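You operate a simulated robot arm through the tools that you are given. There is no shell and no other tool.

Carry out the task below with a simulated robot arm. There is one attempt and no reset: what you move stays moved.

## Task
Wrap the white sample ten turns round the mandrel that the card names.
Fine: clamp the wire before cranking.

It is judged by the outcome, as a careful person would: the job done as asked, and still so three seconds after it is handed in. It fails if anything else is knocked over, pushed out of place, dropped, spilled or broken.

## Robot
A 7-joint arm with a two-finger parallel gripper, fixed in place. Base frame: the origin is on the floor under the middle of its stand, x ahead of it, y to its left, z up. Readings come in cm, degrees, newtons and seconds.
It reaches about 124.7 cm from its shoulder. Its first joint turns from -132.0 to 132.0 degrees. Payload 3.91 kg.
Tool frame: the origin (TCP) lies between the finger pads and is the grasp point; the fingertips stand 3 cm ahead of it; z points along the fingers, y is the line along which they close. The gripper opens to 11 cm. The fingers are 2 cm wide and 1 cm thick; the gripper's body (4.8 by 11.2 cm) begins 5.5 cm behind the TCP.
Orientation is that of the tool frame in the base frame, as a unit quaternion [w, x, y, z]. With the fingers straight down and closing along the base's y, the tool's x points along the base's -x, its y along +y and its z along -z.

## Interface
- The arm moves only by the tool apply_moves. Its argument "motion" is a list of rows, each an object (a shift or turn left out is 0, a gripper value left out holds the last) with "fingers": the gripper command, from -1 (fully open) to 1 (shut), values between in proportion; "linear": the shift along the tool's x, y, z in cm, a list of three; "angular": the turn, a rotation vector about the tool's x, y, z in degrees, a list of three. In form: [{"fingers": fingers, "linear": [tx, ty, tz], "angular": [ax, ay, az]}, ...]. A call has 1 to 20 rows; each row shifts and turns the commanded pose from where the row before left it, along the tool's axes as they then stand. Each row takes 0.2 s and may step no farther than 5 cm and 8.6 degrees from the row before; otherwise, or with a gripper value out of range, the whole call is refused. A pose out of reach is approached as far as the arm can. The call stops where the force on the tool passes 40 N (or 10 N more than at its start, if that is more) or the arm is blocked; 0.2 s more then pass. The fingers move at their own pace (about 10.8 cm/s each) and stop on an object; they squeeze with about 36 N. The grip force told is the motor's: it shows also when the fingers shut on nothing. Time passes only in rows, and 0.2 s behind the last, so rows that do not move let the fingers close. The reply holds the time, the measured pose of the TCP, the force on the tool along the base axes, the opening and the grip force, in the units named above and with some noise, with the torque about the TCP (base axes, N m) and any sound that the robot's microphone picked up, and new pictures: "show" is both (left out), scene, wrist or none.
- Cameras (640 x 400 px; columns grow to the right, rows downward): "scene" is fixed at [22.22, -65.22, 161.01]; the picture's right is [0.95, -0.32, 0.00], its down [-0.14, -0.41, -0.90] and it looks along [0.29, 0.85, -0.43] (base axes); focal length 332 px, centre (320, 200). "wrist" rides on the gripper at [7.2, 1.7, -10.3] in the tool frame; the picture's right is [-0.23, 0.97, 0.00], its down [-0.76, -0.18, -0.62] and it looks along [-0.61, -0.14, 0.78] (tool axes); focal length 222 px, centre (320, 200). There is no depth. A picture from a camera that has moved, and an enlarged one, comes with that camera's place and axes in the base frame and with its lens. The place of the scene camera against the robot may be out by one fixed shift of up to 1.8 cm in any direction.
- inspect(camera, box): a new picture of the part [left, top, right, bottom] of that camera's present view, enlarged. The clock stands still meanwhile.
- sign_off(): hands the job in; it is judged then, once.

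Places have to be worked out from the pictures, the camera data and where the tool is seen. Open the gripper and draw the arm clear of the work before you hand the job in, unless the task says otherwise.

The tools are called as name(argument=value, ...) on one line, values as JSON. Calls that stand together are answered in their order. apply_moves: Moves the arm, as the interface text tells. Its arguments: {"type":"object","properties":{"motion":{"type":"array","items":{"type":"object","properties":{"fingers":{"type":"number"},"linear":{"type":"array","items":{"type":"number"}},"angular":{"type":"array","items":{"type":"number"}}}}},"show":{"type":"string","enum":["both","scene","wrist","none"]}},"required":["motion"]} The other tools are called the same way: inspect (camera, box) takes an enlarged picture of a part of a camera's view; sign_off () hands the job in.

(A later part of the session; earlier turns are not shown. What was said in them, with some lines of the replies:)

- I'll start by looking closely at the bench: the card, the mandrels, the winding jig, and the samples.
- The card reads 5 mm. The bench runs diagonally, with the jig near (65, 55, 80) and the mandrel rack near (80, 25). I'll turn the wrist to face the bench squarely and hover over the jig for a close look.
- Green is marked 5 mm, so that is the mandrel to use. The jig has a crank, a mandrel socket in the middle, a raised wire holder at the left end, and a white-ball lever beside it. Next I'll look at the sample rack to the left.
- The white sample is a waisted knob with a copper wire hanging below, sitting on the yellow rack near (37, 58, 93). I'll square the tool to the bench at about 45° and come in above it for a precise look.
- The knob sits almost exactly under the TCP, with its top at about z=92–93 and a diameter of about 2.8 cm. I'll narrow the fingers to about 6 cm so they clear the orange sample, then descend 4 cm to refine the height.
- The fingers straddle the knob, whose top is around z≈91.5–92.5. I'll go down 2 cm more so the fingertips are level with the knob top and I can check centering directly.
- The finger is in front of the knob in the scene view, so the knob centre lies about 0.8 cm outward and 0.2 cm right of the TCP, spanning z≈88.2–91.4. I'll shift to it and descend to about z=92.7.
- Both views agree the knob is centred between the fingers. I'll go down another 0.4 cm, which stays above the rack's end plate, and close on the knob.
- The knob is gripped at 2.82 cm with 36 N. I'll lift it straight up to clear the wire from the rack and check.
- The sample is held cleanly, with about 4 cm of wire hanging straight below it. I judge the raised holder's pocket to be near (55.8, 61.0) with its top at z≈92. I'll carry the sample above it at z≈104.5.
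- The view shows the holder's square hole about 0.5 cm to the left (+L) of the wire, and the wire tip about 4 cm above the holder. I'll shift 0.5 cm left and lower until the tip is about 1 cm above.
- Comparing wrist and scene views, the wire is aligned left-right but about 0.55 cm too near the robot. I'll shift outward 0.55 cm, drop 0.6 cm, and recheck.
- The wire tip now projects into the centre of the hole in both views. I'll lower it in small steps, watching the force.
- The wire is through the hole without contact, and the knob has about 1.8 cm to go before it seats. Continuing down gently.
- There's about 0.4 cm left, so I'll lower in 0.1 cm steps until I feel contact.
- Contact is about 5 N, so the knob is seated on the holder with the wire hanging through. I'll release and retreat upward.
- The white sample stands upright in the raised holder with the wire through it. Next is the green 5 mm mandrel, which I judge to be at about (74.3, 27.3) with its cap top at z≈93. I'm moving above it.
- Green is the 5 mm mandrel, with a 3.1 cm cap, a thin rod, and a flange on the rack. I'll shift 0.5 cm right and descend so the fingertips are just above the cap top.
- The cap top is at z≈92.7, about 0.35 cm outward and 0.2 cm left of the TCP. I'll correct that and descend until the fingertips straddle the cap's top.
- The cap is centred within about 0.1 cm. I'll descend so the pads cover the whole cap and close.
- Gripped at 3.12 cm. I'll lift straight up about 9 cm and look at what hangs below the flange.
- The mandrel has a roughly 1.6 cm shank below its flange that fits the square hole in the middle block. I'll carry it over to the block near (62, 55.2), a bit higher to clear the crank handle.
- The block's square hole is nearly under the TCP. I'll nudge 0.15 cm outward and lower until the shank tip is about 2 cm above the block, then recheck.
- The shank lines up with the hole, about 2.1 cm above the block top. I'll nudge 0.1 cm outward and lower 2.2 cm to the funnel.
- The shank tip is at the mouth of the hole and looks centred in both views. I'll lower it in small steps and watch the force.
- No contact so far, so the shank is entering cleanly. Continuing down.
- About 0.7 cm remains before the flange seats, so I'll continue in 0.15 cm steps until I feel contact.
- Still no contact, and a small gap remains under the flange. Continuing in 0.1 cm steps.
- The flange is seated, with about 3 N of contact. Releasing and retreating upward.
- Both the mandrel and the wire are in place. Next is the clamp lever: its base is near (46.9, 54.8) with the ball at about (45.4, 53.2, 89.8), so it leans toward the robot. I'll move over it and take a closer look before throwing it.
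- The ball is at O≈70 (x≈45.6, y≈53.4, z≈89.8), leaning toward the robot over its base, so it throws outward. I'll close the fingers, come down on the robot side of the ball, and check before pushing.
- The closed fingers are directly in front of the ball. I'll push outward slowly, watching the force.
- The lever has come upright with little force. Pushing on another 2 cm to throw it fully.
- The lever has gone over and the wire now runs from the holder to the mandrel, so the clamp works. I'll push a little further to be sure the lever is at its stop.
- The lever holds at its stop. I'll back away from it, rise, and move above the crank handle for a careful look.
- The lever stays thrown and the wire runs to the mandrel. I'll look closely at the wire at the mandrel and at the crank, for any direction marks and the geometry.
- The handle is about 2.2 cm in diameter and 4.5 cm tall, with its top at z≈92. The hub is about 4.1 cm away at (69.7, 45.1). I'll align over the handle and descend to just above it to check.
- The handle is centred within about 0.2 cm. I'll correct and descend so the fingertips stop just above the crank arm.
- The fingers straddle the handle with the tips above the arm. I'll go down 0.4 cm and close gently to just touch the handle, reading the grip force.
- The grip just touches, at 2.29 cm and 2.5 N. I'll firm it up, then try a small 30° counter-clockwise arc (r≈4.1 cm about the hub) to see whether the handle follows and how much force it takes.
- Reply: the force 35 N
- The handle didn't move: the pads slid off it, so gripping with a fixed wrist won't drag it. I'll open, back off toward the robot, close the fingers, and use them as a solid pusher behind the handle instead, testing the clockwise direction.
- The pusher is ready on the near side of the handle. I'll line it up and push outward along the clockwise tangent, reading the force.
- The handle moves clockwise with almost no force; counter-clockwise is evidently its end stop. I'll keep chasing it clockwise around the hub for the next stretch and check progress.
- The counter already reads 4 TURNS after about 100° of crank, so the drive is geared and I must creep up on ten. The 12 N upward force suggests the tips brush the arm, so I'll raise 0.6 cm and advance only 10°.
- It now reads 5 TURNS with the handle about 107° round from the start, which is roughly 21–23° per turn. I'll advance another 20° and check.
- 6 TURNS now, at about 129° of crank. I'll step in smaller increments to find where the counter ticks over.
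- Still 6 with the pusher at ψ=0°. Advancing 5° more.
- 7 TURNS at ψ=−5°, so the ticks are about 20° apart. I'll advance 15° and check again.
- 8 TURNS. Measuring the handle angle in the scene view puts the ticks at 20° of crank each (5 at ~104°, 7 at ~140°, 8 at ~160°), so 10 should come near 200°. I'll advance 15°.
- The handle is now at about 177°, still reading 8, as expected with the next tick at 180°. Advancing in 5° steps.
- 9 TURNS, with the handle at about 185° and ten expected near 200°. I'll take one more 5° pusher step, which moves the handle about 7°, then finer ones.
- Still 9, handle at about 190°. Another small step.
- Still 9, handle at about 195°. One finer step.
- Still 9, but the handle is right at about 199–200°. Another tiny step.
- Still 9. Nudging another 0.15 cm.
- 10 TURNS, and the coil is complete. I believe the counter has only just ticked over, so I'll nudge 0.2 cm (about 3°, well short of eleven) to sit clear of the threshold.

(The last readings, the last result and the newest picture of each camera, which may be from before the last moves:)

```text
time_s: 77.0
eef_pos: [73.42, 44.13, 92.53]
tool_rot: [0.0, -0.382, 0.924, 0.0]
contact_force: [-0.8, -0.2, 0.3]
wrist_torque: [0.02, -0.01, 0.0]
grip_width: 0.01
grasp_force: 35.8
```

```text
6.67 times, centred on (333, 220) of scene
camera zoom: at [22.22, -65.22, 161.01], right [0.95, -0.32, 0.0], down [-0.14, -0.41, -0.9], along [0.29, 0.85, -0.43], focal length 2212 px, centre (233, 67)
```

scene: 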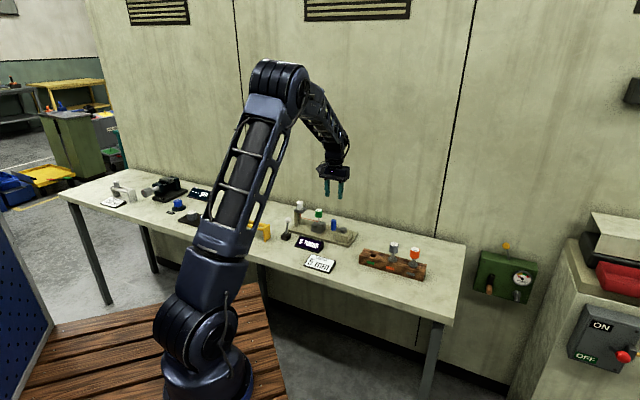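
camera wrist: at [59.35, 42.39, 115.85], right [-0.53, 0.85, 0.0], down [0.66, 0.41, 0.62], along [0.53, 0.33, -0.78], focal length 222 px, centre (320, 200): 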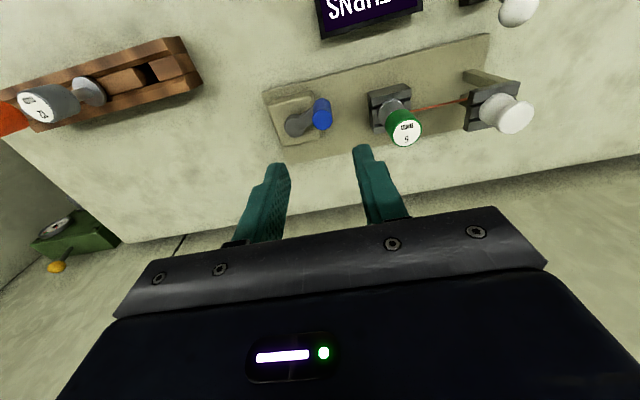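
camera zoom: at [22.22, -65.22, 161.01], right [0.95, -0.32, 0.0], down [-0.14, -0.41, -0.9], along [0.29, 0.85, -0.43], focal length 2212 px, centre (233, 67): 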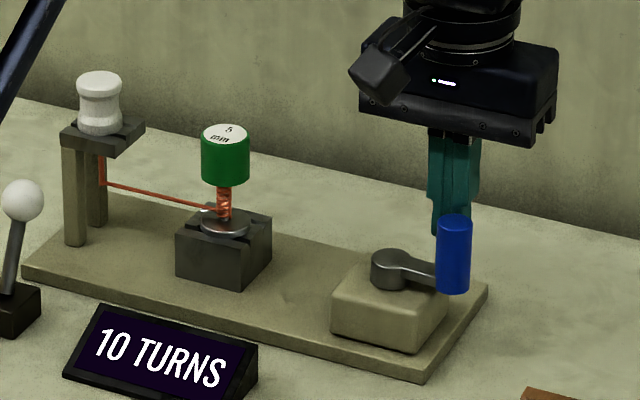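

It holds at 10 TURNS. I'll back the pusher away from the handle, rise clear, open the gripper, and withdraw.

apply_moves(motion=[{"linear": [-0.5, 0.2, 0]}, {"linear": [-0.8, 0.4, 0]}, {"linear": [0, 0, -3]}, {"linear": [0, 0, -4]}, {"linear": [0, 0, -4.5]}, {"linear": [0, 0, -4.5], "fingers": -0.5}, {"linear": [0, 0, -4], "fingers": -1}, {"linear": [4, 0, -2]}, {"linear": [4, 0, -2]}, {"linear": [4, 0, 0]}, {"linear": [4, 0, 0]}, {"linear": [4, 0, 0]}, {"linear": [4, 0, 0]}, {}, {}])

inspect(camera="scene", box=[265, 190, 393, 270])

inspect(camera="scene", box=[310, 205, 334, 220])

```text
time_s: 80.2
eef_pos: [56.93, 28.64, 116.6]
tool_rot: [0.0, -0.382, 0.924, 0.0]
contact_force: [0.2, -0.1, 0.1]
wrist_torque: [0.0, 0.0, 0.0]
grip_width: 11.02
grasp_force: 0.1
camera wrist: at [50.55, 24.58, 126.84], right [-0.53, 0.85, 0.0], down [0.67, 0.41, 0.62], along [0.53, 0.33, -0.78], focal length 222 px, centre (320, 200)
```

scene: 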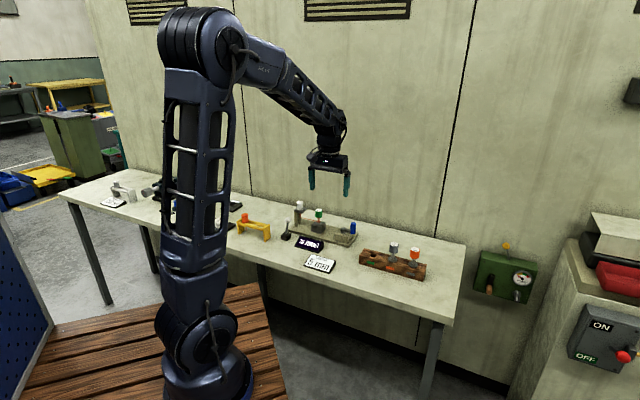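
wrist: 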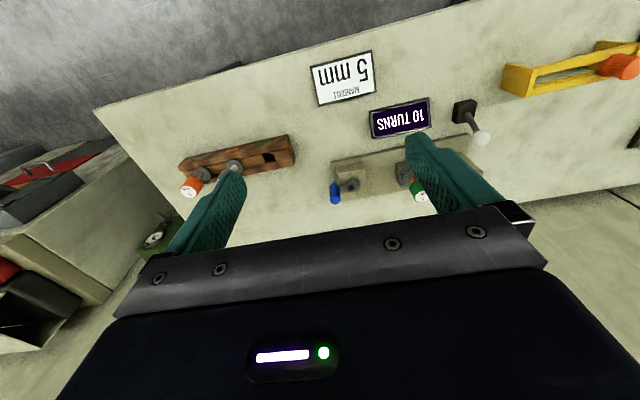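

```text
5.00 times, centred on (329, 230) of scene
camera zoom: at [22.22, -65.22, 161.01], right [0.95, -0.32, 0.0], down [-0.14, -0.41, -0.9], along [0.29, 0.85, -0.43], focal length 1659 px, centre (275, 50)
```

zoom: 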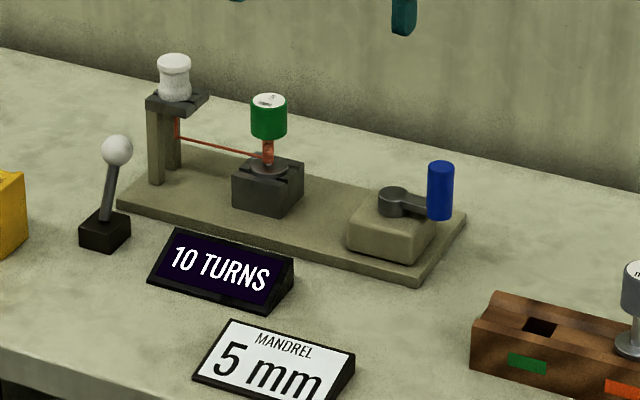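

```text
16.00 times, centred on (322, 212) of scene
camera zoom: at [22.22, -65.22, 161.01], right [0.95, -0.32, 0.0], down [-0.14, -0.41, -0.9], along [0.29, 0.85, -0.43], focal length 5308 px, centre (288, 0)
```

zoom: 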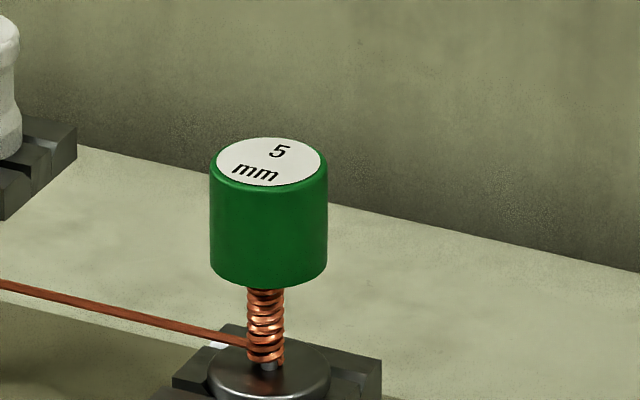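

The counter reads 10 TURNS and the copper coil is visible on the 5 mm mandrel. The lever is still clamped, nothing else was disturbed, and the arm is clear with its gripper open, so I'm handing the job in.

sign_off()

```text
The job is handed in.
```

The white sample is wrapped ten turns round the green 5 mm mandrel the card names. The counter read 10 TURNS when I handed the job in, and the coil is visible on the rod.

I set the sample in the raised holder and the mandrel in the middle block, then threw the lever to clamp the wire before any cranking.

- **Crank direction and gearing:** the crank only turned clockwise, and the counter rose one turn for about every 20° of crank. I crept up on ten in small steps.
- **Final position:** after the counter ticked to 10 I nudged the crank about 3° further, so it would not sit right on the tick. I estimate that puts it at 10.1 to 10.2 turns.
- **Slip along the way:** my first attempt to turn the crank by gripping the handle slid off without moving it. I then pushed it round with closed fingers instead.

In the final pictures, nothing else on the winding side of the bench had moved or been knocked over. The arm is clear of the work with its gripper open.
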